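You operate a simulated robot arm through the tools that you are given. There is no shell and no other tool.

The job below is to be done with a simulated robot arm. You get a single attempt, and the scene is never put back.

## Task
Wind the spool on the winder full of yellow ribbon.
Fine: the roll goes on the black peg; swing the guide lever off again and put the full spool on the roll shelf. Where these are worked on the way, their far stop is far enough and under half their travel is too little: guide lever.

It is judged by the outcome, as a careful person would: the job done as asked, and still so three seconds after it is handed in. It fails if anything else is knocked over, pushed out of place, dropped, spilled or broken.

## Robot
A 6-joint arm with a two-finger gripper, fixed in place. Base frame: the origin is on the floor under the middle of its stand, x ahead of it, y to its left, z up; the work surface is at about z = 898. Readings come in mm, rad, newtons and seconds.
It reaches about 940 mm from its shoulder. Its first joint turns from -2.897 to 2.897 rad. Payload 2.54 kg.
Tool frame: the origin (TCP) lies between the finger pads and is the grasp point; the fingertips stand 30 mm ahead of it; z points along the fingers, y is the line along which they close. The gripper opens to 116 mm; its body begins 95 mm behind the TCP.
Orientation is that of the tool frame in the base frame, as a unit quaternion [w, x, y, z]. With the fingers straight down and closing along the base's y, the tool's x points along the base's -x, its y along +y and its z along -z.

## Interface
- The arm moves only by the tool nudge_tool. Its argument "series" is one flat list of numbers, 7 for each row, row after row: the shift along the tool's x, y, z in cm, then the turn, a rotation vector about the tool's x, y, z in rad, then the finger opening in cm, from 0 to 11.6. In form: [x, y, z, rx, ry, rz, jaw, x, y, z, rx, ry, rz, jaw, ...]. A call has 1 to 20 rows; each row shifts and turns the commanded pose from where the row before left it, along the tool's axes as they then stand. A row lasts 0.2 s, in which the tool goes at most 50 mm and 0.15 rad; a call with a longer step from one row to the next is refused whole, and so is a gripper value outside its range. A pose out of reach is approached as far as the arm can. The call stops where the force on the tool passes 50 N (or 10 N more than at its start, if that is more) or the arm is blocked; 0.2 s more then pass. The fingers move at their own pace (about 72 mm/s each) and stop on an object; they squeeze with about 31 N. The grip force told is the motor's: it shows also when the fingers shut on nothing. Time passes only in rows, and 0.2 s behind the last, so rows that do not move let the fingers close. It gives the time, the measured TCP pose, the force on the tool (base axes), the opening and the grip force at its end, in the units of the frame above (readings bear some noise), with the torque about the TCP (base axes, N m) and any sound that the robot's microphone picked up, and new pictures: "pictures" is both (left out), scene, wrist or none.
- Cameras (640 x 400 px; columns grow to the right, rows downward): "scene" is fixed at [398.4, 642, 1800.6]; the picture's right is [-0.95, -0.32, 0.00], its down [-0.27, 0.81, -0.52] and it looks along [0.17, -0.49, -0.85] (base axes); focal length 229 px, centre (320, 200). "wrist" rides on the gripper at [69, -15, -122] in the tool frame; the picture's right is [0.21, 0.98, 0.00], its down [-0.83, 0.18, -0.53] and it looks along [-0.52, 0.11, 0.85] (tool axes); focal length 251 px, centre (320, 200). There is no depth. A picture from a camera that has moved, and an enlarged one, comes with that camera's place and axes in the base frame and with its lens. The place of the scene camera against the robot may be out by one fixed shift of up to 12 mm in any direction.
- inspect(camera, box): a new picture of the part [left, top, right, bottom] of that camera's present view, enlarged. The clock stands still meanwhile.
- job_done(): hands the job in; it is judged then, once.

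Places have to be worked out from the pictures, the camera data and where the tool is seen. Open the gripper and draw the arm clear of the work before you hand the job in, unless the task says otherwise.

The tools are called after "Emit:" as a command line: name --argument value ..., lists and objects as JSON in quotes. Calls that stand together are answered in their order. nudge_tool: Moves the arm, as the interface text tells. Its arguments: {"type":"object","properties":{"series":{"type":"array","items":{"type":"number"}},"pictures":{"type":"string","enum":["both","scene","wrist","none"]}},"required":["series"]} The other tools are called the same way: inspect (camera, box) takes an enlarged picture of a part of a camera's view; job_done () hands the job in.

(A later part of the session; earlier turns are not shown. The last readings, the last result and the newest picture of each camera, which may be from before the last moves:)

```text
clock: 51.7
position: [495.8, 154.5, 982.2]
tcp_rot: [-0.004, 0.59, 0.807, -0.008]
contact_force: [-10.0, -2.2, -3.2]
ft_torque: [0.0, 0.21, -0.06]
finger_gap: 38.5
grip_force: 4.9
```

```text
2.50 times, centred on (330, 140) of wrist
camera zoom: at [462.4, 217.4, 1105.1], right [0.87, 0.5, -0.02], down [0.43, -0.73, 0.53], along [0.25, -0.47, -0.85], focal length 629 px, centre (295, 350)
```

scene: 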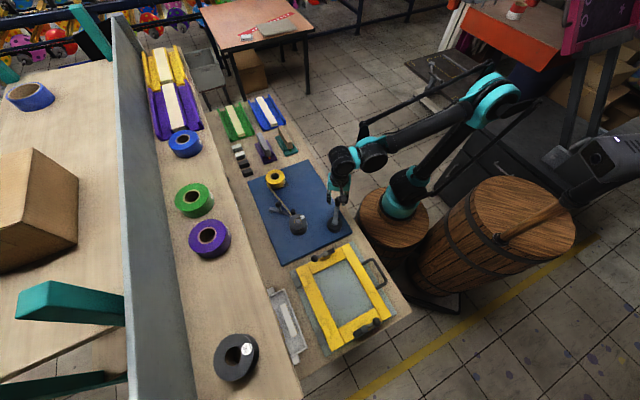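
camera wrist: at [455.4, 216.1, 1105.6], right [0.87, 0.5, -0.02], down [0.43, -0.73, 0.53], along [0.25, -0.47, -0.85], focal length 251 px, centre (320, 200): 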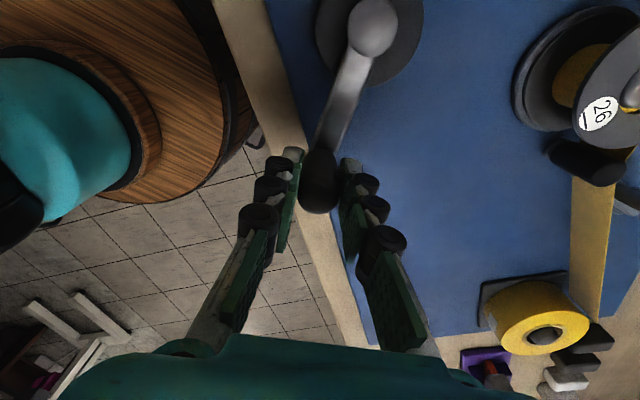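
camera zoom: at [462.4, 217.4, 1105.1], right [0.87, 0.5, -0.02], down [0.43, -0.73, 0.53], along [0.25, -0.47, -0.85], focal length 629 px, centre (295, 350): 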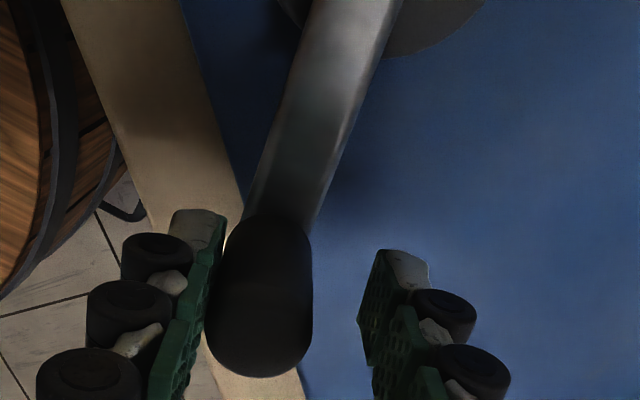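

Ten newtons does not move it. Now I bring the other finger against it and push clockwise the same way.

Emit:
nudge_tool --series '[0, -0.6, 0, 0, 0, 0, 3.2, 0, -0.5, 0, 0, 0, 0, 3.2, 0, -0.4, 0, 0, 0, 0, 3.2, 0, -0.3, 0, 0, 0, 0, 3.2, 0, 0, 0, 0, 0, 0, 3.2]' --pictures "none"

Emit:
inspect --camera "wrist" --box '[240, 60, 420, 220]'

Emit:
inspect --camera "scene" --box '[270, 190, 350, 250]'

```text
clock: 52.9
position: [479.3, 149.3, 982.0]
tcp_rot: [-0.004, 0.591, 0.807, -0.007]
contact_force: [1.1, 0.3, 0.6]
ft_torque: [-0.02, -0.02, 0.01]
finger_gap: 32.5
grip_force: 0.3
```

```text
2.50 times, centred on (330, 140) of wrist
camera zoom: at [446.2, 212.7, 1104.8], right [0.87, 0.5, -0.02], down [0.43, -0.73, 0.53], along [0.25, -0.47, -0.85], focal length 629 px, centre (295, 350)
```

zoom: 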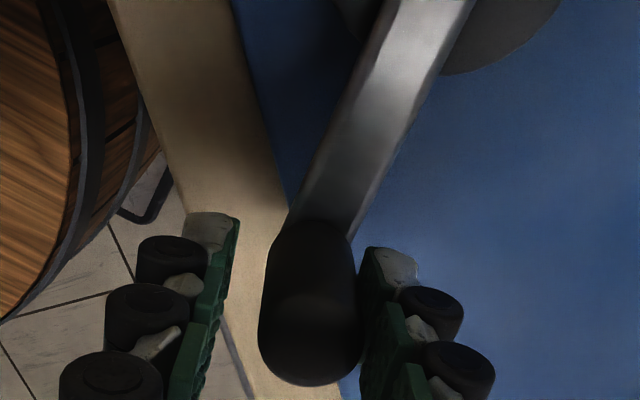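

```text
6.67 times, centred on (310, 220) of scene
camera zoom: at [398.4, 642.0, 1800.6], right [-0.95, -0.32, 0.0], down [-0.27, 0.81, -0.52], along [0.17, -0.49, -0.85], focal length 1526 px, centre (387, 67)
```

zoom: 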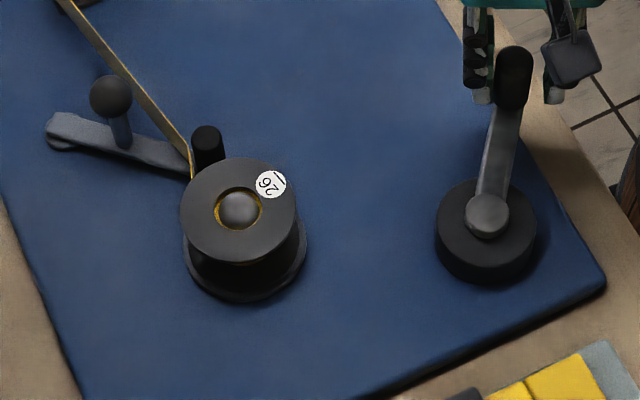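

Clockwise it moves freely (the handle went from x=487 to 482 under light force) — so the crank's stop is on the counter-clockwise side and winding must go clockwise. I re-centre, square up the tool, and yaw back to 0 with the fingers open around the handle.

Emit:
nudge_tool --series '[0, 0.3, 0, -0.016, 0.002, 0, 4.8, 0, 0, 0, 0, 0, -0.1406, 4.8, 0, 0, 0, 0, 0, -0.1406, 4.8, 0, 0, 0, 0, 0, -0.1406, 4.8, 0, 0, 0, 0, 0, -0.1406, 4.8, 0, 0, 0, 0, 0, -0.1406, 4.8, 0, 0, 0, 0, 0, -0.1406, 4.8, 0, 0, 0, 0, 0, -0.1406, 4.8, 0, 0, 0, 0, 0, -0.1406, 4.8, 0, 0, 0, 0, 0, -0.1406, 4.8, 0, 0, 0, 0, 0, 0, 4.8]' --pictures "wrist"

Emit:
inspect --camera "wrist" --box '[240, 80, 480, 240]'

```text
clock: 55.3
position: [482.2, 152.4, 983.8]
tcp_rot: [0.0, -0.002, 1.0, 0.0]
contact_force: [-1.1, -0.2, 0.3]
ft_torque: [-0.01, 0.03, 0.01]
finger_gap: 48.3
grip_force: 0.0
camera wrist: at [414.3, 136.7, 1105.2], right [-0.22, 0.98, 0.0], down [0.83, 0.18, 0.53], along [0.52, 0.12, -0.85], focal length 251 px, centre (320, 200)
```

wrist: 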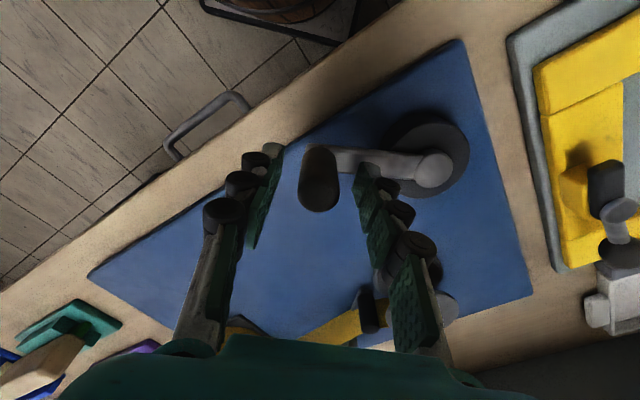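

```text
2.50 times, centred on (360, 160) of wrist
camera zoom: at [414.3, 136.7, 1105.2], right [-0.22, 0.98, 0.0], down [0.83, 0.18, 0.53], along [0.52, 0.12, -0.85], focal length 629 px, centre (220, 300)
```

zoom: 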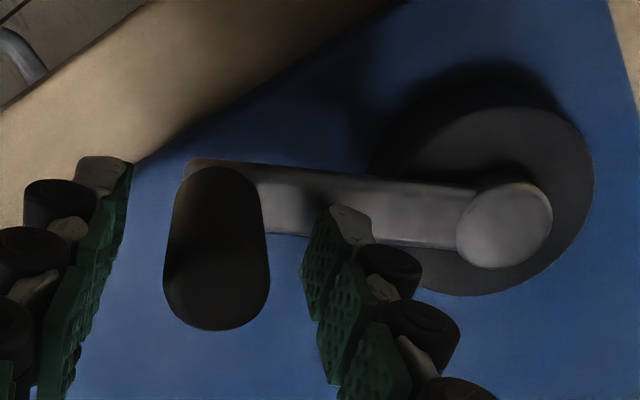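

Handle at ≈(482, 151), hub ≈(472, 233). I grip and turn clockwise 27° at moderate speed, then read the force.

Emit:
nudge_tool --series '[0, -0.1, 0, 0, 0, 0, 3.0, 0, 0, 0, 0, 0, 0, 1.0, 0, 0, 0, 0, 0, 0, 1.0, 1.293, -0.048, 0, 0, 0, 0, 1.0, 1.286, 0.156, 0, 0, 0, 0, 1.0, 1.245, 0.354, 0, 0, 0, 0, 1.0]' --pictures "wrist"

Emit:
inspect --camera "scene" --box '[270, 190, 350, 250]'

```text
clock: 56.7
position: [443.6, 154.4, 984.4]
tcp_rot: [0.0, -0.002, 1.0, 0.001]
contact_force: [9.3, 11.6, 11.2]
ft_torque: [0.37, -0.36, -0.31]
finger_gap: 23.1
grip_force: 44.9
camera wrist: at [375.1, 139.9, 1106.1], right [-0.22, 0.98, 0.0], down [0.83, 0.18, 0.53], along [0.52, 0.12, -0.85], focal length 251 px, centre (320, 200)
```

wrist: 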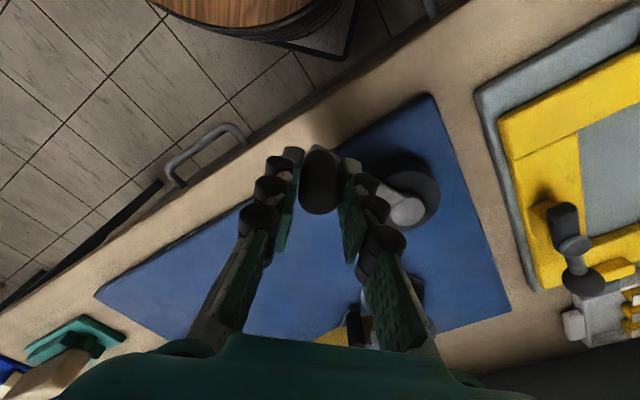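

```text
6.67 times, centred on (310, 220) of scene
camera zoom: at [398.4, 642.0, 1800.6], right [-0.95, -0.32, 0.0], down [-0.27, 0.81, -0.52], along [0.17, -0.49, -0.85], focal length 1526 px, centre (387, 67)
```

zoom: 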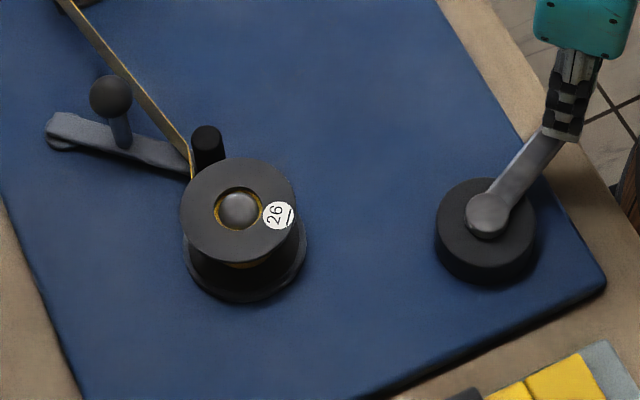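

Clockwise works: the spool turns with the crank (about 2:1) and the ribbon follows. Forces are modest, so I continue clockwise along the circle.

Emit:
nudge_tool --series '[1.1714, 0.5437, 0, 0, 0, 0, 1.0, 1.0719, 0.7203, 0, 0, 0, 0, 1.0, 0.946, 0.8791, 0, 0, 0, 0, 1.0, 0.7969, 1.0163, 0, 0, 0, 0, 1.0, 0.6281, 1.1285, 0, 0, 0, 0, 1.0, 0.4439, 1.2128, 0, 0, 0, 0, 1.0]' --pictures "wrist"

Emit:
inspect --camera "scene" --box '[270, 190, 370, 260]'

```text
clock: 58.1
position: [392.4, 209.3, 983.0]
tcp_rot: [-0.001, -0.002, 1.0, 0.001]
contact_force: [-4.4, -4.5, -21.2]
ft_torque: [-0.05, -0.06, -0.18]
finger_gap: 23.2
grip_force: 45.3
camera wrist: at [323.9, 194.6, 1105.6], right [-0.22, 0.98, 0.0], down [0.83, 0.18, 0.53], along [0.52, 0.12, -0.85], focal length 251 px, centre (320, 200)
```

wrist: 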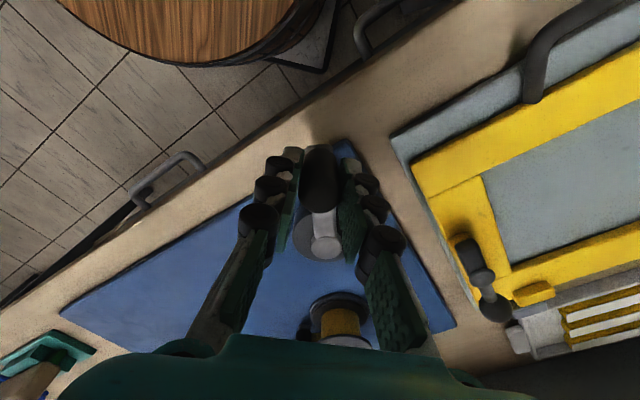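

```text
5.71 times, centred on (320, 225) of scene
camera zoom: at [398.4, 642.0, 1800.6], right [-0.95, -0.32, 0.0], down [-0.27, 0.81, -0.52], along [0.17, -0.49, -0.85], focal length 1308 px, centre (320, 57)
```

zoom: 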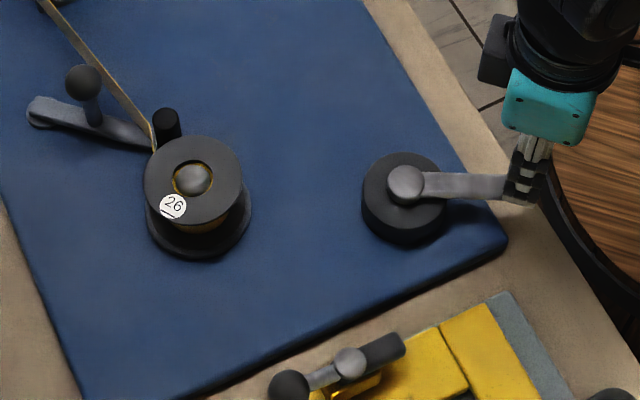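

The spool is visibly filling. Horizontal forces are small; I trim the height by 1 mm and continue clockwise.

Emit:
nudge_tool --series '[0.2486, 1.2673, 0.05, 0, 0, 0, 1.0, 0.0473, 1.2906, 0.05, 0, 0, 0, 1.0, -0.1551, 1.2822, 0, 0, 0, 0, 1.0, -0.3539, 1.242, 0, 0, 0, 0, 1.0, -0.5437, 1.1714, 0, 0, 0, 0, 1.0, -0.7203, 1.0719, 0, 0, 0, 0, 1.0, -0.8791, 0.946, 0, 0, 0, 0, 1.0, -1.0163, 0.7969, 0, 0, 0, 0, 1.0, -1.1285, 0.6281, 0, 0, 0, 0, 1.0, -1.2128, 0.4439, 0, 0, 0, 0, 1.0]' --pictures "wrist"

Emit:
inspect --camera "scene" --box '[270, 190, 370, 260]'

```text
clock: 60.3
position: [450.2, 311.8, 982.5]
tcp_rot: [-0.001, -0.002, 1.0, 0.001]
contact_force: [-4.5, 2.2, 16.4]
ft_torque: [0.08, 0.61, -0.25]
finger_gap: 22.7
grip_force: 44.8
camera wrist: at [380.8, 297.0, 1104.0], right [-0.22, 0.98, 0.0], down [0.83, 0.18, 0.53], along [0.52, 0.12, -0.85], focal length 251 px, centre (320, 200)
```

wrist: 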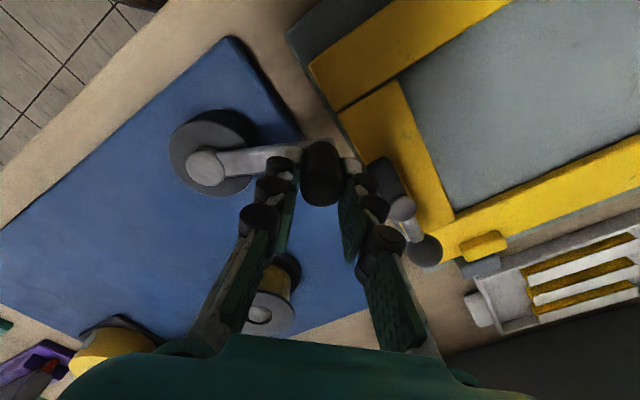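

```text
5.71 times, centred on (320, 225) of scene
camera zoom: at [398.4, 642.0, 1800.6], right [-0.95, -0.32, 0.0], down [-0.27, 0.81, -0.52], along [0.17, -0.49, -0.85], focal length 1308 px, centre (320, 57)
```

zoom: 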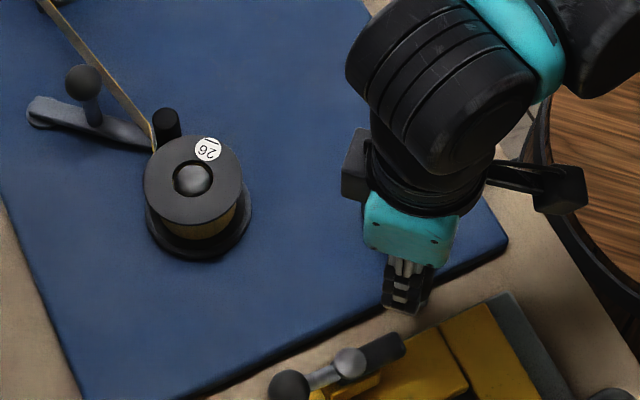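

The gripper is now nearest the yellow frame with its small black lever. I check the clearance there before going on.

Emit:
inspect --camera "wrist" --box '[280, 100, 480, 280]'

Emit:
inspect --camera "scene" --box '[310, 225, 370, 275]'

```text
2.22 times, centred on (380, 190) of wrist
camera zoom: at [380.8, 297.0, 1104.0], right [-0.22, 0.98, 0.0], down [0.83, 0.18, 0.53], along [0.52, 0.12, -0.85], focal length 559 px, centre (187, 222)
```

zoom: 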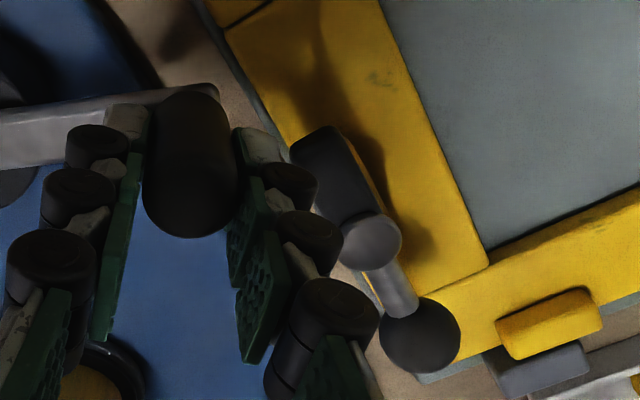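

```text
8.00 times, centred on (340, 250) of scene
camera zoom: at [398.4, 642.0, 1800.6], right [-0.95, -0.32, 0.0], down [-0.27, 0.81, -0.52], along [0.17, -0.49, -0.85], focal length 1831 px, centre (160, -200)
```

zoom: 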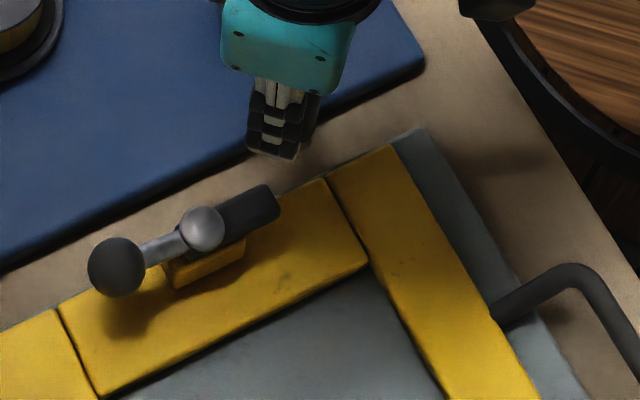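

Clearance to the frame's clamp is about 10 mm and grows from here. I continue clockwise.

Emit:
nudge_tool --series '[-1.2673, 0.2486, 0, 0, 0, 0, 1.0, -1.2906, 0.0473, 0, 0, 0, 0, 1.0, -1.2822, -0.1551, 0, 0, 0, 0, 1.0, -1.242, -0.3539, 0, 0, 0, 0, 1.0, -1.1714, -0.5437, 0, 0, 0, 0, 1.0, -1.0719, -0.7203, 0, 0, 0, 0, 1.0, -0.946, -0.8791, 0, 0, 0, 0, 1.0, -0.7969, -1.0163, 0, 0, 0, 0, 1.0]' --pictures "wrist"

Emit:
inspect --camera "scene" --box '[270, 190, 370, 260]'

```text
clock: 61.2
position: [495.5, 315.6, 981.4]
tcp_rot: [-0.001, -0.002, 1.0, 0.004]
contact_force: [1.9, 22.3, -16.5]
ft_torque: [0.55, -0.08, -0.32]
finger_gap: 22.9
grip_force: 45.7
stopped in row 4: the force on the tool passed its limit at 55 N (the readings are from after the stop); the commanded pose is now the measured one
camera wrist: at [426.5, 299.9, 1103.2], right [-0.22, 0.98, 0.01], down [0.82, 0.18, 0.54], along [0.52, 0.13, -0.84], focal length 251 px, centre (320, 200)
```

wrist: 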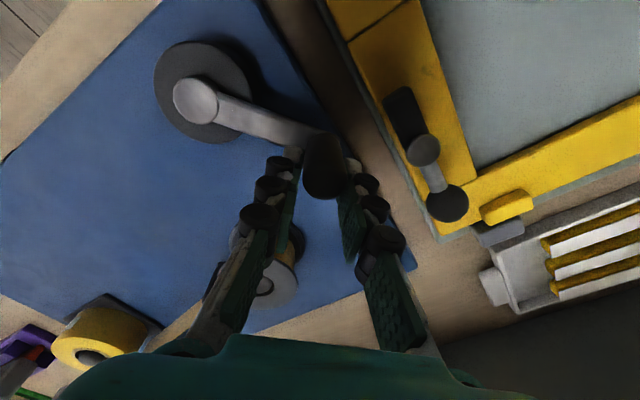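

```text
5.71 times, centred on (320, 225) of scene
camera zoom: at [398.4, 642.0, 1800.6], right [-0.95, -0.32, 0.0], down [-0.27, 0.81, -0.52], along [0.17, -0.49, -0.85], focal length 1308 px, centre (320, 57)
```

zoom: 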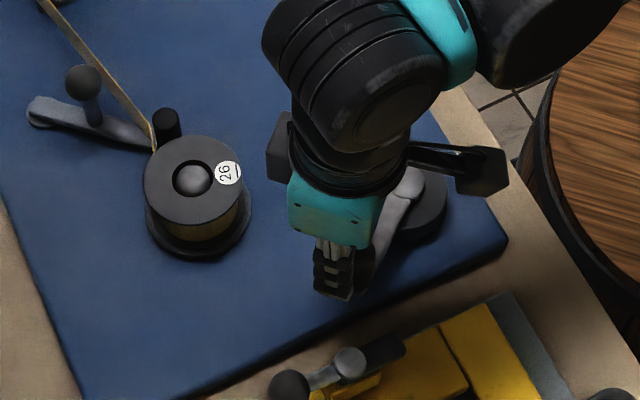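

It tripped at 55 N at about 70°. I look closely at how the handle sits in the fingers and where the crank arm is.

Emit:
inspect --camera "wrist" --box '[160, 30, 440, 240]'

Emit:
nudge_tool --series '[0, 0, 0, 0, 0, 0, 2.8, 0, 0, 0, 0, 0, 0, 2.8, 0, 0, 0, 0, 0, 0, 2.8]' --pictures "wrist"

Emit:
inspect --camera "wrist" --box '[160, 30, 440, 240]'

```text
1.90 times, centred on (300, 135) of wrist
camera zoom: at [426.5, 299.9, 1103.2], right [-0.22, 0.98, 0.01], down [0.82, 0.18, 0.54], along [0.52, 0.13, -0.84], focal length 479 px, centre (358, 324)
```

zoom: 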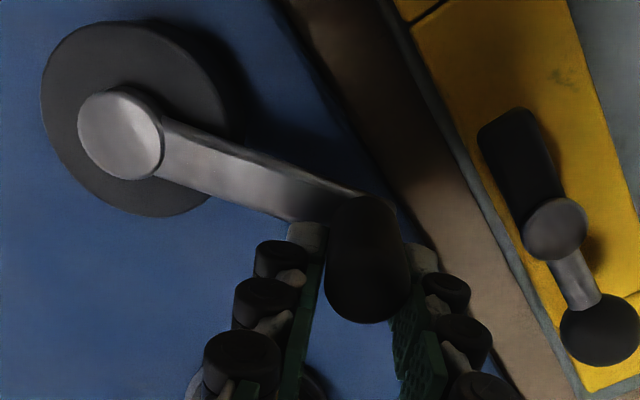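

```text
clock: 62.0
position: [493.9, 312.8, 982.6]
tcp_rot: [-0.001, -0.002, 1.0, 0.003]
contact_force: [0.5, 1.5, 0.9]
ft_torque: [0.05, 0.01, 0.01]
finger_gap: 28.8
grip_force: 1.0
camera wrist: at [426.1, 297.9, 1103.8], right [-0.22, 0.98, 0.01], down [0.83, 0.18, 0.54], along [0.52, 0.12, -0.84], focal length 251 px, centre (320, 200)
```

wrist: 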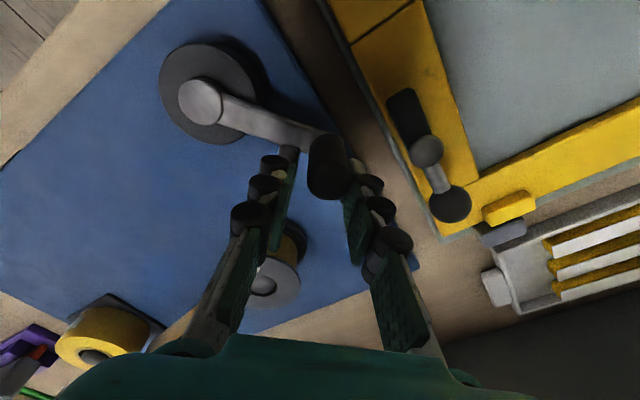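

```text
1.90 times, centred on (300, 135) of wrist
camera zoom: at [426.1, 297.9, 1103.8], right [-0.22, 0.98, 0.01], down [0.83, 0.18, 0.54], along [0.52, 0.12, -0.84], focal length 479 px, centre (358, 324)
```

zoom: 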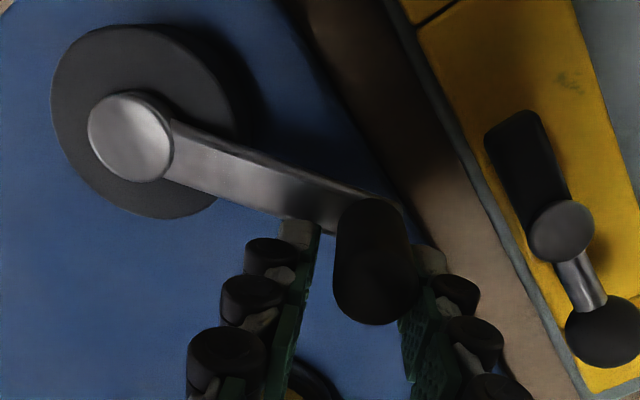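

I'm off by slip: the handle lags about 10 mm in the pads where pushing relies on friction. Before re-gripping, I look at how full the spool is now.

Emit:
inspect --camera "scene" --box '[284, 204, 316, 240]'

Emit:
inspect --camera "wrist" --box '[230, 200, 330, 320]'

```text
11.11 times, centred on (300, 222) of scene
camera zoom: at [398.4, 642.0, 1800.6], right [-0.95, -0.32, 0.0], down [-0.27, 0.81, -0.52], along [0.17, -0.49, -0.85], focal length 2542 px, centre (542, -44)
```

zoom: 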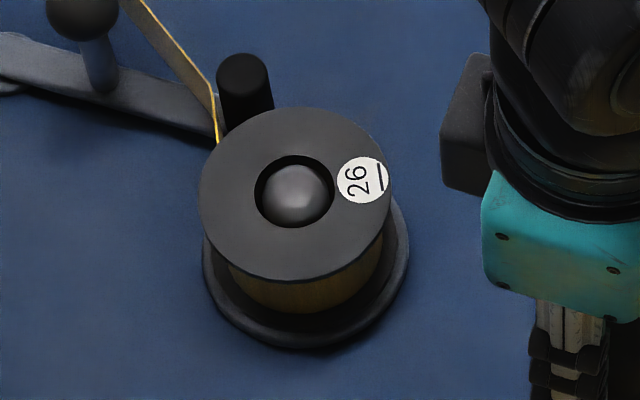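

```text
3.33 times, centred on (280, 260) of wrist
camera zoom: at [426.1, 297.9, 1103.8], right [-0.22, 0.98, 0.01], down [0.83, 0.18, 0.54], along [0.52, 0.12, -0.84], focal length 838 px, centre (453, 0)
```

zoom: 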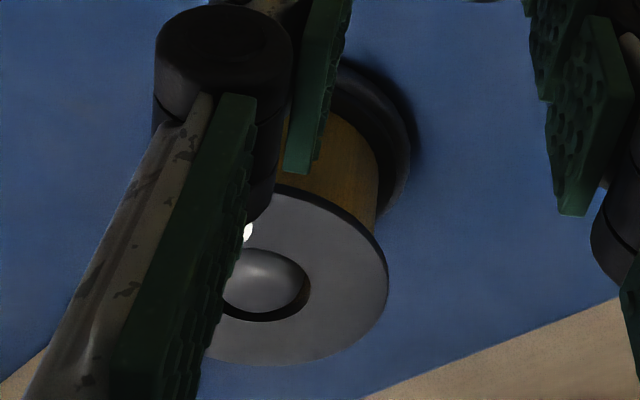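

The ribbon drum is now ≈56 mm against a ≈72 mm flange, so perhaps another half turn or more is needed. I re-centre on the handle, and yaw −82° so the closing axis is tangential here.

Emit:
nudge_tool --series '[0.5, 0.14, 0, 0.006, -0.002, 0, 3.6, 0.5, 0.14, 0, 0, 0, 0, 3.6, 0, 0, 0, 0, 0, -0.143, 3.6, 0, 0, 0, 0, 0, -0.143, 3.6, 0, 0, 0, 0, 0, -0.143, 3.6, 0, 0, 0, 0, 0, -0.143, 3.6, 0, 0, 0, 0, 0, -0.143, 3.6, 0, 0, 0, 0, 0, -0.143, 3.6, 0, 0, 0, 0, 0, -0.143, 3.6, 0, 0, 0, 0, 0, -0.143, 3.6, 0, 0, 0, 0, 0, -0.143, 3.6, 0, 0, 0, 0, 0, -0.143, 3.6, 0, 0, 0, 0, 0, 0, 3.6]' --pictures "wrist"

Emit:
inspect --camera "wrist" --box '[220, 60, 440, 240]'

Emit:
inspect --camera "scene" --box '[270, 190, 370, 260]'

```text
clock: 64.8
position: [485.5, 316.7, 981.0]
tcp_rot: [0.001, -0.657, 0.754, -0.001]
contact_force: [-0.6, -0.8, 0.2]
ft_torque: [0.01, 0.0, 0.02]
finger_gap: 36.2
grip_force: 0.0
camera wrist: at [490.5, 247.5, 1104.0], right [-1.0, -0.08, 0.0], down [-0.07, 0.84, 0.53], along [-0.04, 0.53, -0.85], focal length 251 px, centre (320, 200)
```

wrist: 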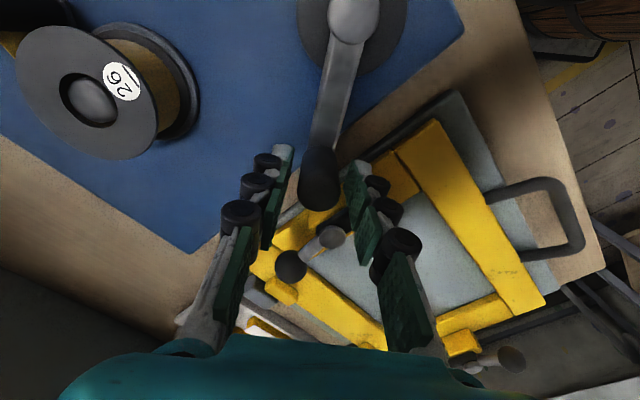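

```text
2.22 times, centred on (330, 150) of wrist
camera zoom: at [490.5, 247.5, 1104.0], right [-1.0, -0.08, 0.0], down [-0.07, 0.84, 0.53], along [-0.04, 0.53, -0.85], focal length 559 px, centre (298, 311)
```

zoom: 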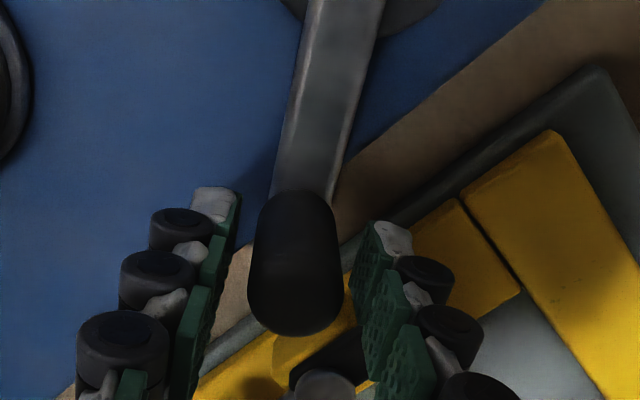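

```text
5.71 times, centred on (320, 225) of scene
camera zoom: at [398.4, 642.0, 1800.6], right [-0.95, -0.32, 0.0], down [-0.27, 0.81, -0.52], along [0.17, -0.49, -0.85], focal length 1308 px, centre (320, 57)
```

zoom: 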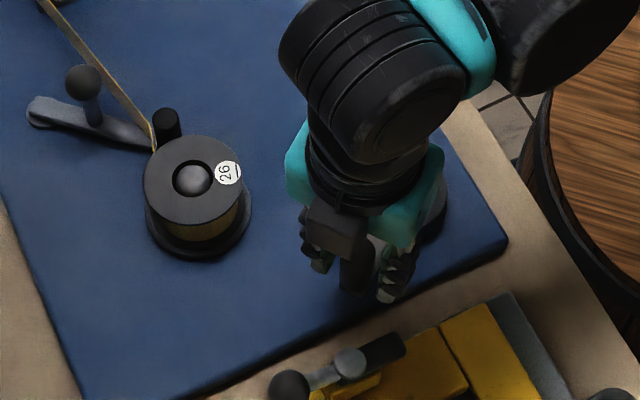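

The handle is centred. I grip and continue clockwise with the tool yawing along (tangential push), about 40° first.

Emit:
nudge_tool --series '[0, 0, 0, 0, 0, 0, 1.0, 0, 0, 0, 0, 0, 0, 1.0, 0.06, -0.993, 0, 0, 0, 0.12, 1.0, 0.06, -0.993, 0, 0, 0, 0.12, 1.0, 0.06, -0.993, 0, 0, 0, 0.12, 1.0, 0.06, -0.993, 0, 0, 0, 0.12, 1.0, 0.06, -0.993, 0, 0, 0, 0.12, 1.0, 0.06, -0.993, 0, 0, 0, 0.12, 1.0]' --pictures "wrist"

Emit:
inspect --camera "scene" --box '[270, 190, 370, 260]'

```text
clock: 66.6
position: [535.9, 288.6, 981.0]
tcp_rot: [0.002, -0.348, 0.938, 0.0]
contact_force: [18.0, 20.0, 17.5]
ft_torque: [0.58, -0.63, -0.17]
finger_gap: 22.8
grip_force: 45.2
camera wrist: at [493.9, 233.6, 1103.0], right [-0.8, 0.6, 0.0], down [0.51, 0.68, 0.54], along [0.32, 0.43, -0.84], focal length 251 px, centre (320, 200)
```

wrist: 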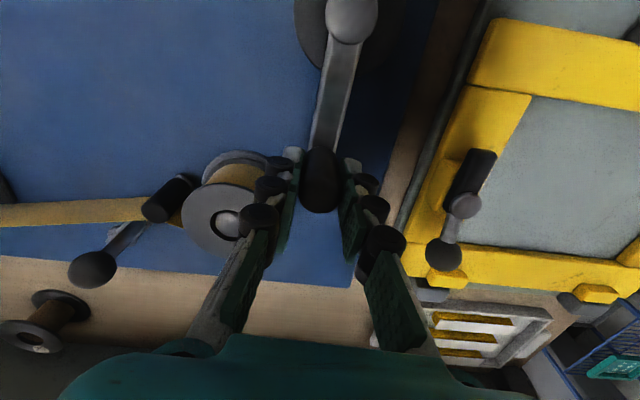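

```text
5.71 times, centred on (320, 225) of scene
camera zoom: at [398.4, 642.0, 1800.6], right [-0.95, -0.32, 0.0], down [-0.27, 0.81, -0.52], along [0.17, -0.49, -0.85], focal length 1308 px, centre (320, 57)
```

zoom: 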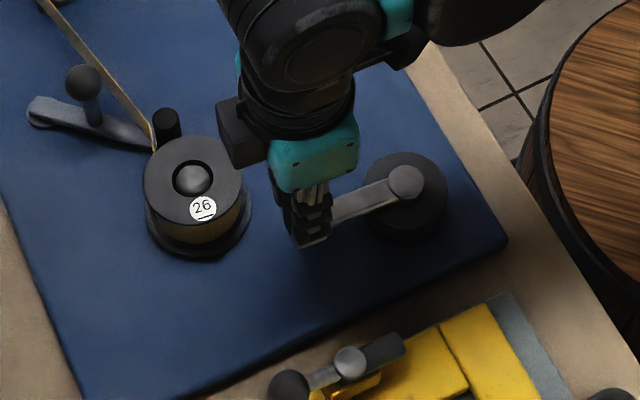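

Working well (force ~27 N radial, so the true radius is a bit larger, ≈84.5 mm). I continue another 55° with the corrected radius.

Emit:
nudge_tool --series '[0.0, -1.01, -0.05, 0, 0, 0.12, 1.0, 0.04, -1.012, 0, 0, 0, 0.12, 1.0, 0.06, -1.012, 0, 0, 0, 0.12, 1.0, 0.06, -1.012, 0, 0, 0, 0.12, 1.0, 0.06, -1.012, 0, 0, 0, 0.12, 1.0, 0.06, -1.012, 0, 0, 0, 0.12, 1.0, 0.06, -1.012, 0, 0, 0, 0.12, 1.0, 0.06, -1.012, 0, 0, 0, 0.12, 1.0]' --pictures "wrist"

Emit:
inspect --camera "scene" --box '[270, 190, 370, 260]'

```text
clock: 68.4
position: [554.9, 212.2, 981.8]
tcp_rot: [0.001, 0.125, 0.992, 0.001]
contact_force: [6.3, -3.5, 7.6]
ft_torque: [-0.05, 0.04, 0.11]
finger_gap: 22.8
grip_force: 45.1
camera wrist: at [483.7, 215.5, 1104.5], right [0.03, 1.0, 0.0], down [0.84, -0.03, 0.54], along [0.54, -0.02, -0.84], focal length 251 px, centre (320, 200)
```

wrist: 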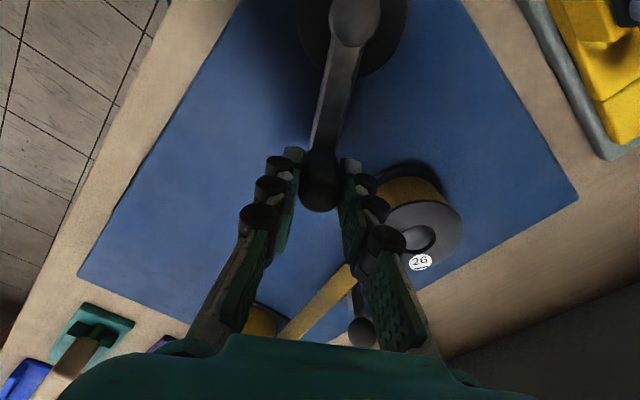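

```text
5.71 times, centred on (320, 225) of scene
camera zoom: at [398.4, 642.0, 1800.6], right [-0.95, -0.32, 0.0], down [-0.27, 0.81, -0.52], along [0.17, -0.49, -0.85], focal length 1308 px, centre (320, 57)
```

zoom: 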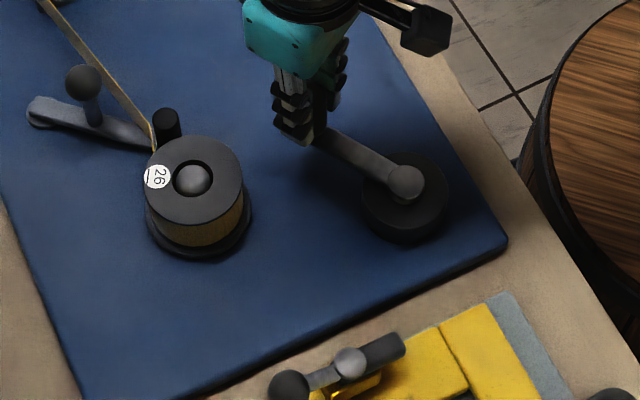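

Forces are low and the drum keeps growing. I continue clockwise another 55°.

Emit:
nudge_tool --series '[0.06, -1.015, 0, 0, 0, 0.12, 1.0, 0.06, -1.015, 0, 0, 0, 0.12, 1.0, 0.06, -1.015, 0, 0, 0, 0.12, 1.0, 0.06, -1.015, 0, 0, 0, 0.12, 1.0, 0.06, -1.015, 0, 0, 0, 0.12, 1.0, 0.06, -1.015, 0, 0, 0, 0.12, 1.0, 0.06, -1.015, 0, 0, 0, 0.12, 1.0, 0.06, -1.015, 0, 0, 0, 0.12, 1.0]' --pictures "wrist"

Emit:
inspect --camera "scene" --box '[284, 204, 316, 240]'

```text
clock: 70.2
position: [502.4, 154.3, 983.0]
tcp_rot: [0.001, 0.569, 0.822, 0.001]
contact_force: [-2.0, 8.9, 28.4]
ft_torque: [0.55, 0.14, -0.09]
finger_gap: 22.9
grip_force: 44.5
camera wrist: at [463.5, 214.6, 1104.6], right [0.84, 0.55, 0.0], down [0.46, -0.71, 0.53], along [0.29, -0.45, -0.85], focal length 251 px, centre (320, 200)
```

wrist: 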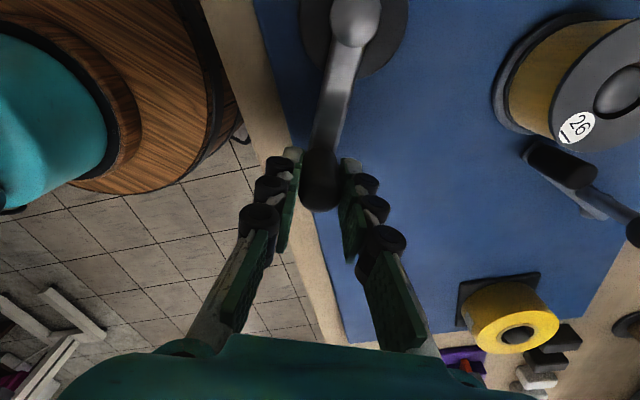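

```text
11.11 times, centred on (300, 222) of scene
camera zoom: at [398.4, 642.0, 1800.6], right [-0.95, -0.32, 0.0], down [-0.27, 0.81, -0.52], along [0.17, -0.49, -0.85], focal length 2542 px, centre (542, -44)
```

zoom: 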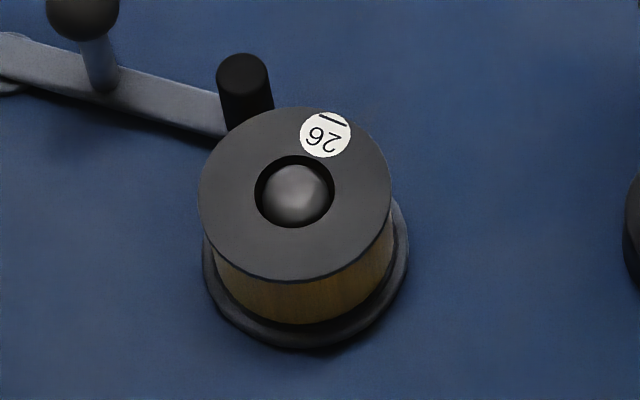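

The drum now almost fills the flanges and the strand between roll and spool has disappeared, suggesting the spool is full. I check closely from both cameras.

Emit:
inspect --camera "wrist" --box '[440, 0, 640, 180]'

Emit:
inspect --camera "wrist" --box '[420, 180, 640, 380]'

Emit:
inspect --camera "scene" --box '[250, 155, 350, 250]'

```text
2.22 times, centred on (540, 90) of wrist
camera zoom: at [463.5, 214.6, 1104.6], right [0.84, 0.55, 0.0], down [0.46, -0.71, 0.53], along [0.29, -0.45, -0.85], focal length 559 px, centre (-169, 444)
```

zoom: 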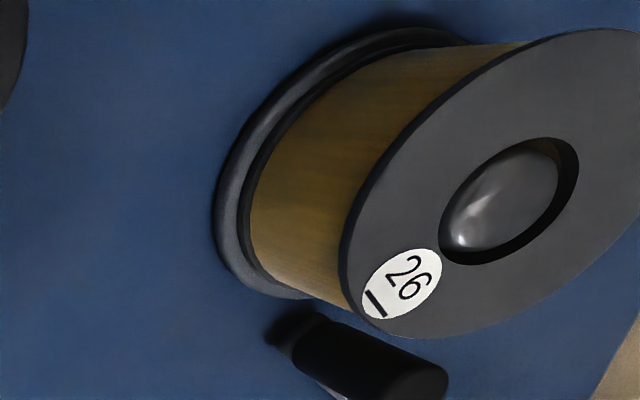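

```text
2.00 times, centred on (530, 280) of wrist
camera zoom: at [463.5, 214.6, 1104.6], right [0.84, 0.55, 0.0], down [0.46, -0.71, 0.53], along [0.29, -0.45, -0.85], focal length 503 px, centre (-100, 40)
```

zoom: 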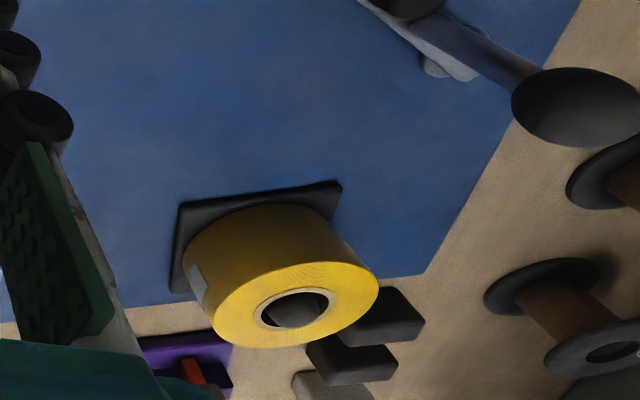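

```text
4.21 times, centred on (300, 202) of scene
camera zoom: at [398.4, 642.0, 1800.6], right [-0.95, -0.32, 0.0], down [-0.27, 0.81, -0.52], along [0.17, -0.49, -0.85], focal length 964 px, centre (404, 190)
```

zoom: 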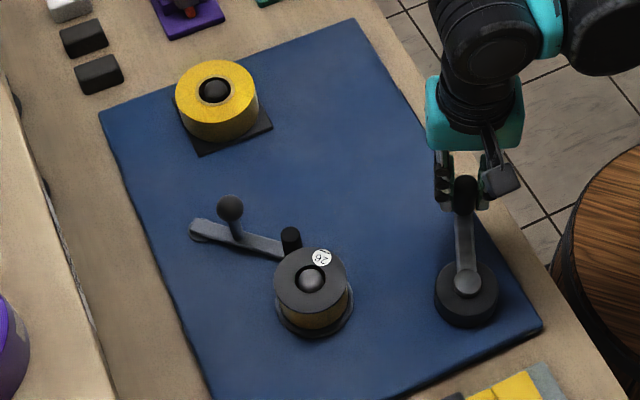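

Ribbon fills the spool to the rim and the strand has been cut off, so the winding is complete. I release the crank handle, rise straight up and turn the tool back to yaw 0.

Emit:
nudge_tool --series '[0, 0, 0, 0, 0, 0, 3.6, 0, 0, 0, 0, 0, 0, 4.0, 0, 0, -2, 0, 0, 0, 4.0, 0, 0, -3, 0, 0, 0, 4.0, 0, 0, -4, 0, 0, 0, 4.0, 0, 0, -4, 0, 0, 0, 4.0, 0, 0, 0, 0, 0, -0.1346, 4.0, 0, 0, 0, 0, 0, -0.1346, 4.0, 0, 0, 0, 0, 0, -0.1346, 4.0, 0, 0, 0, 0, 0, -0.1346, 4.0, 0, 0, 0, 0, 0, -0.1346, 4.0, 0, 0, 0, 0, 0, -0.1346, 4.0, 0, 0, 0, 0, 0, -0.1346, 4.0, 0, 0, 0, 0, 0, -0.1346, 4.0, 0, 0, 0, 0, 0, -0.1346, 4.0]' --pictures "both"

```text
clock: 73.4
position: [503.1, 155.2, 1109.9]
tcp_rot: [0.001, -0.002, 1.0, 0.001]
contact_force: [0.3, -1.0, -0.6]
ft_torque: [-0.03, 0.02, 0.0]
finger_gap: 40.2
grip_force: 0.1
camera wrist: at [433.8, 139.4, 1233.9], right [-0.22, 0.98, 0.0], down [0.82, 0.18, 0.54], along [0.52, 0.12, -0.84], focal length 251 px, centre (320, 200)
```

scene: 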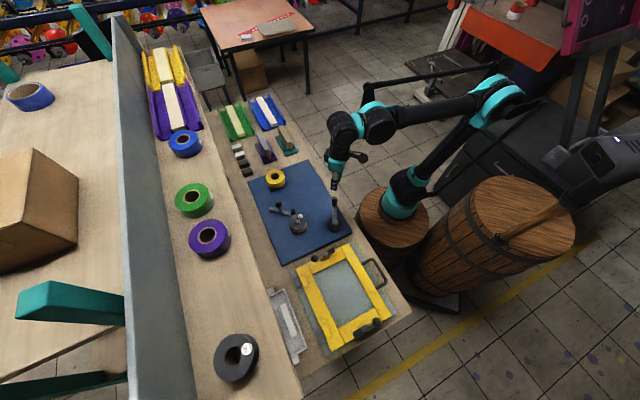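
wrist: 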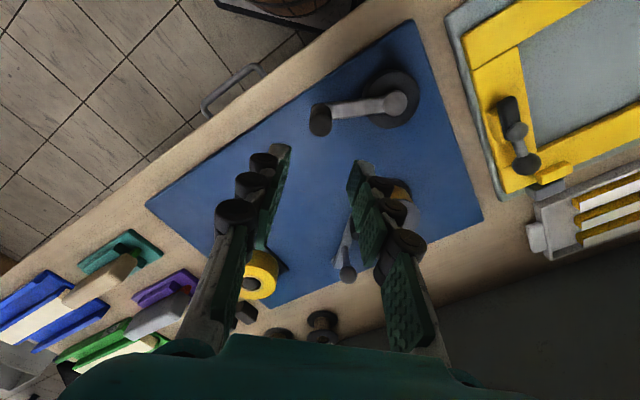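

Crank released. Next I go above the lever knob (≈(719, 247)) to swing it back off.

Emit:
nudge_tool --series '[-3.6, 1.53, 0, 0, 0, 0, 4.5, -3.6, 1.53, 0.5, 0, 0, 0, 5.0, -3.6, 1.53, 1.0, 0, 0, 0, 5.0, -3.6, 1.53, 1.0, 0, 0, 0, 5.0, -3.6, 1.53, 1.0, 0, 0, 0, 5.0, -3.6, 1.53, 1.0, 0, 0, 0, 5.0, 0, 0, 0, 0, 0, 0, 5.0]' --pictures "wrist"

Emit:
inspect --camera "wrist" --box '[200, 40, 460, 240]'

Emit:
inspect --camera "scene" --box '[250, 160, 340, 240]'

```text
clock: 75.0
position: [721.7, 248.1, 1065.3]
tcp_rot: [0.001, -0.001, 1.0, 0.001]
contact_force: [0.0, -1.4, -0.6]
ft_torque: [0.0, 0.02, -0.04]
finger_gap: 49.9
grip_force: 0.0
camera wrist: at [652.5, 233.7, 1188.4], right [-0.22, 0.98, 0.0], down [0.82, 0.18, 0.54], along [0.52, 0.12, -0.84], focal length 251 px, centre (320, 200)
```

wrist: 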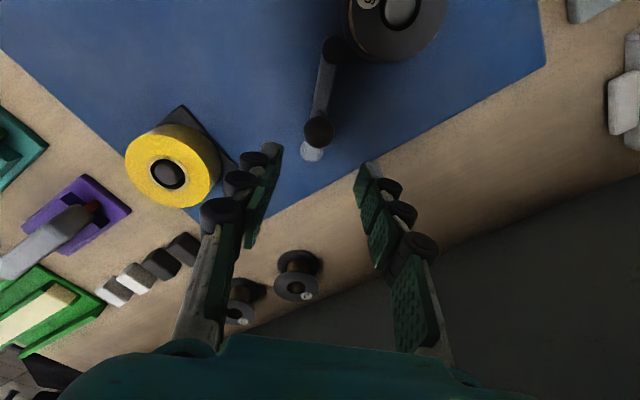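

```text
2.00 times, centred on (330, 140) of wrist
camera zoom: at [652.5, 233.7, 1188.4], right [-0.22, 0.98, 0.0], down [0.82, 0.18, 0.54], along [0.52, 0.12, -0.84], focal length 503 px, centre (300, 320)
```

zoom: 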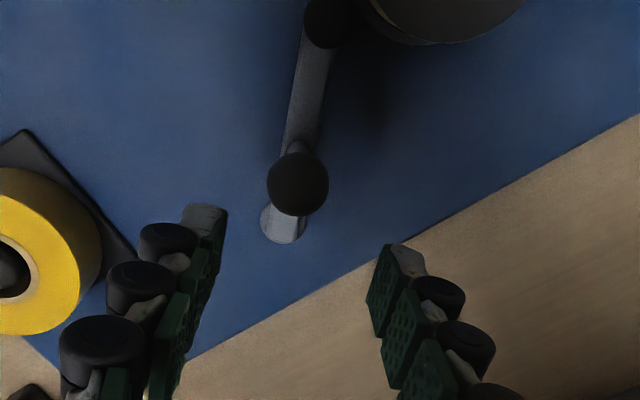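

```text
5.00 times, centred on (295, 200) of scene
camera zoom: at [398.4, 642.0, 1800.6], right [-0.95, -0.32, 0.0], down [-0.27, 0.81, -0.52], along [0.17, -0.49, -0.85], focal length 1144 px, centre (445, 200)
```

zoom: 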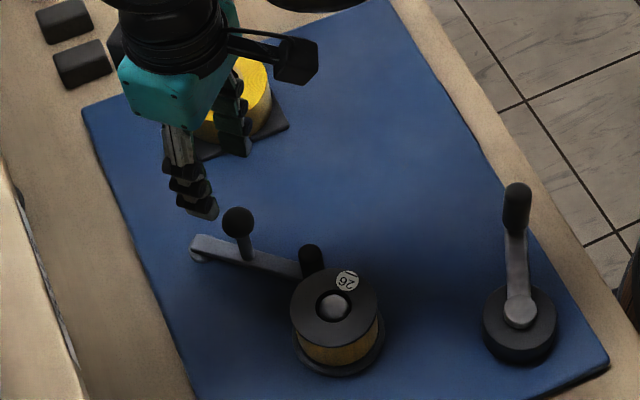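

Knob at ≈(717.6, 246.5), pivot ≈(763, 248). I lower around the knob.

Emit:
nudge_tool --series '[0.41, -0.16, 2.0, 0, 0, 0, 5.0, 0, 0, 2.7, 0, 0, 0, 5.0, 0, 0, 2.7, 0, 0, 0, 5.0, 0, 0, 2.3, 0, 0, 0, 5.0, 0, 0, 0, 0, 0, 0, 3.3, 0, 0, 0, 0, 0, 0, 3.1, 0, 0, 0, 0, 0, 0, 3.1]' --pictures "wrist"

Emit:
inspect --camera "wrist" --box '[220, 60, 420, 240]'

```text
clock: 76.6
position: [715.8, 243.0, 968.6]
tcp_rot: [0.001, -0.001, 1.0, 0.0]
contact_force: [-0.3, 1.3, -1.2]
ft_torque: [-0.02, 0.01, 0.02]
finger_gap: 31.5
grip_force: 0.2
camera wrist: at [646.4, 229.4, 1090.9], right [-0.22, 0.98, 0.0], down [0.82, 0.18, 0.54], along [0.52, 0.12, -0.84], focal length 251 px, centre (320, 200)
```

wrist: 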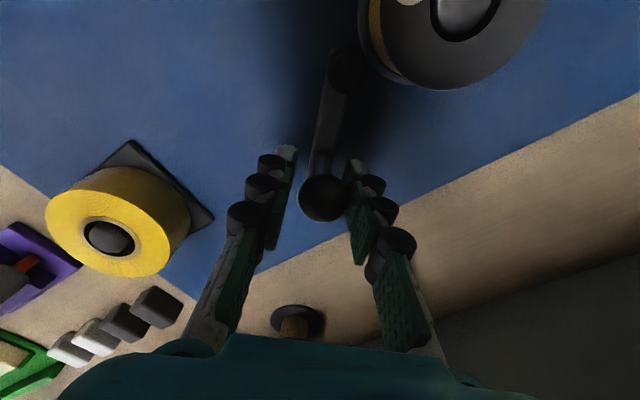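

```text
2.22 times, centred on (320, 150) of wrist
camera zoom: at [646.4, 229.4, 1090.9], right [-0.22, 0.98, 0.0], down [0.82, 0.18, 0.54], along [0.52, 0.12, -0.84], focal length 559 px, centre (320, 311)
```

zoom: 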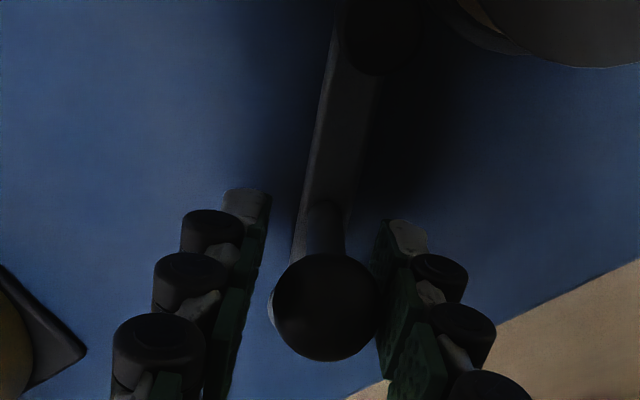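

The knob is between the fingers, touching the right one. I swing it back (counter-clockwise) along the arc in steps.

Emit:
nudge_tool --series '[-0.023, -0.459, 0, 0, 0, -0.1, 3.1, -0.023, -0.459, 0, 0, 0, -0.1, 3.1, -0.023, -0.459, 0, 0, 0, -0.1, 3.1, 0, 0, 0, 0, 0, 0, 3.1]' --pictures "wrist"

Emit:
inspect --camera "scene" --box '[250, 160, 340, 240]'

```text
clock: 77.6
position: [716.7, 230.0, 971.9]
tcp_rot: [0.001, -0.152, 0.988, 0.0]
contact_force: [0.7, 0.8, -0.6]
ft_torque: [0.0, -0.02, -0.04]
finger_gap: 30.9
grip_force: 0.6
camera wrist: at [655.3, 196.3, 1092.7], right [-0.5, 0.87, 0.0], down [0.73, 0.42, 0.54], along [0.47, 0.27, -0.84], focal length 251 px, centre (320, 200)
```

wrist: 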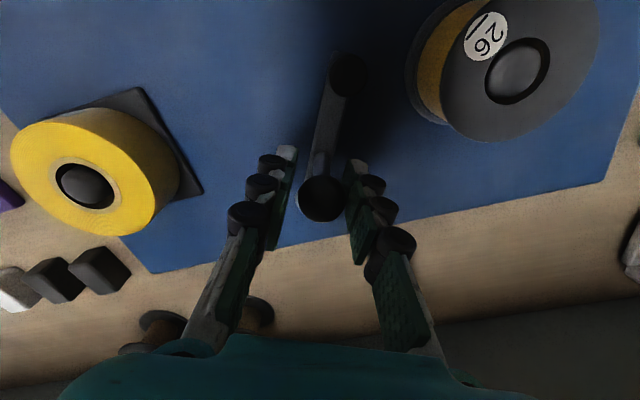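

```text
5.00 times, centred on (295, 200) of scene
camera zoom: at [398.4, 642.0, 1800.6], right [-0.95, -0.32, 0.0], down [-0.27, 0.81, -0.52], along [0.17, -0.49, -0.85], focal length 1144 px, centre (445, 200)
```

zoom: 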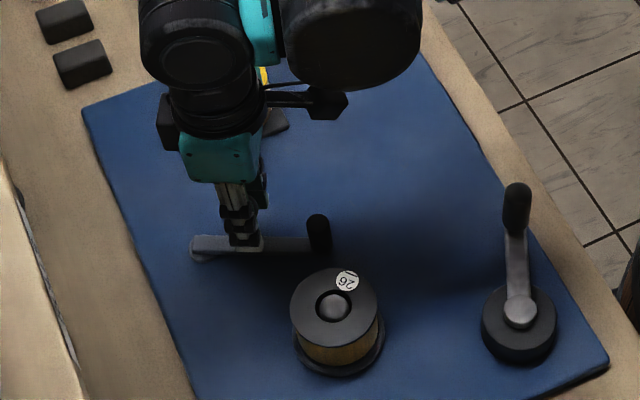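

The lever is swinging back freely. I continue to its off stop.

Emit:
nudge_tool --series '[-0.023, -0.459, 0, 0, 0, -0.1, 3.1, -0.023, -0.459, 0, 0, 0, -0.1, 3.1, 0, -0.2, 0, 0, 0, 0, 3.1, 0, 0, 0, 0, 0, 0, 3.1]' --pictures "wrist"

Emit:
inspect --camera "scene" --box '[250, 160, 340, 240]'

```text
clock: 78.6
position: [720.1, 221.0, 970.9]
tcp_rot: [0.001, -0.248, 0.969, 0.0]
contact_force: [-0.2, 0.6, 0.0]
ft_torque: [-0.01, -0.02, 0.0]
finger_gap: 31.1
grip_force: 0.0
camera wrist: at [667.1, 174.4, 1092.3], right [-0.66, 0.75, 0.0], down [0.64, 0.56, 0.54], along [0.4, 0.35, -0.84], focal length 251 px, centre (320, 200)
```

wrist: 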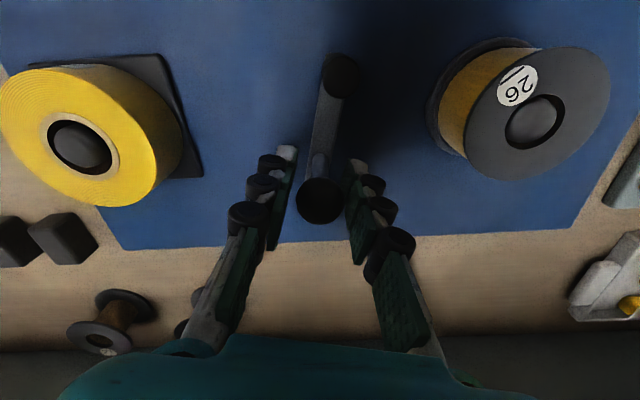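

```text
5.00 times, centred on (295, 200) of scene
camera zoom: at [398.4, 642.0, 1800.6], right [-0.95, -0.32, 0.0], down [-0.27, 0.81, -0.52], along [0.17, -0.49, -0.85], focal length 1144 px, centre (445, 200)
```

zoom: 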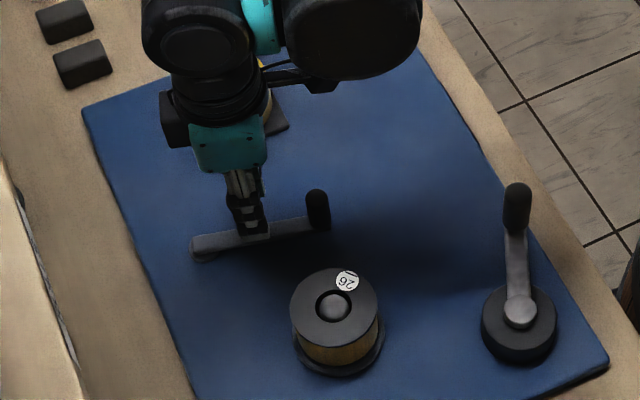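

The post is back where it started. I push slightly more to confirm the off stop.

Emit:
nudge_tool --series '[0, -0.2, 0, 0, 0, 0, 3.1, 0, -0.2, 0, 0, 0, 0, 3.1, 0, 0, 0, 0, 0, 0, 3.1]' --pictures "none"

Emit:
inspect --camera "scene" --box '[250, 160, 340, 240]'

```text
clock: 79.4
position: [721.2, 218.3, 970.7]
tcp_rot: [0.0, -0.248, 0.969, 0.0]
contact_force: [-4.1, 2.8, -0.6]
ft_torque: [-0.02, 0.02, 0.03]
finger_gap: 33.9
grip_force: 1.9
```

```text
5.00 times, centred on (295, 200) of scene
camera zoom: at [398.4, 642.0, 1800.6], right [-0.95, -0.32, 0.0], down [-0.27, 0.81, -0.52], along [0.17, -0.49, -0.85], focal length 1144 px, centre (445, 200)
```

zoom: 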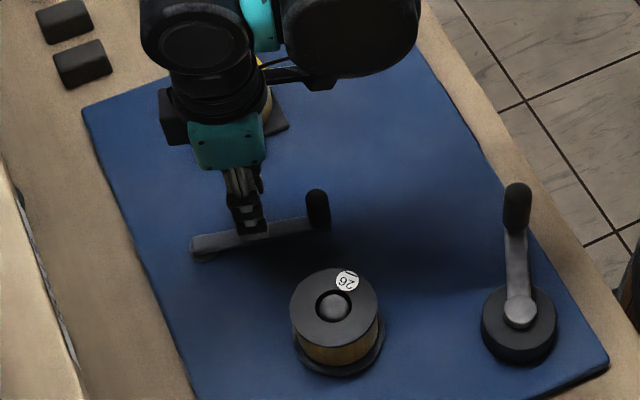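

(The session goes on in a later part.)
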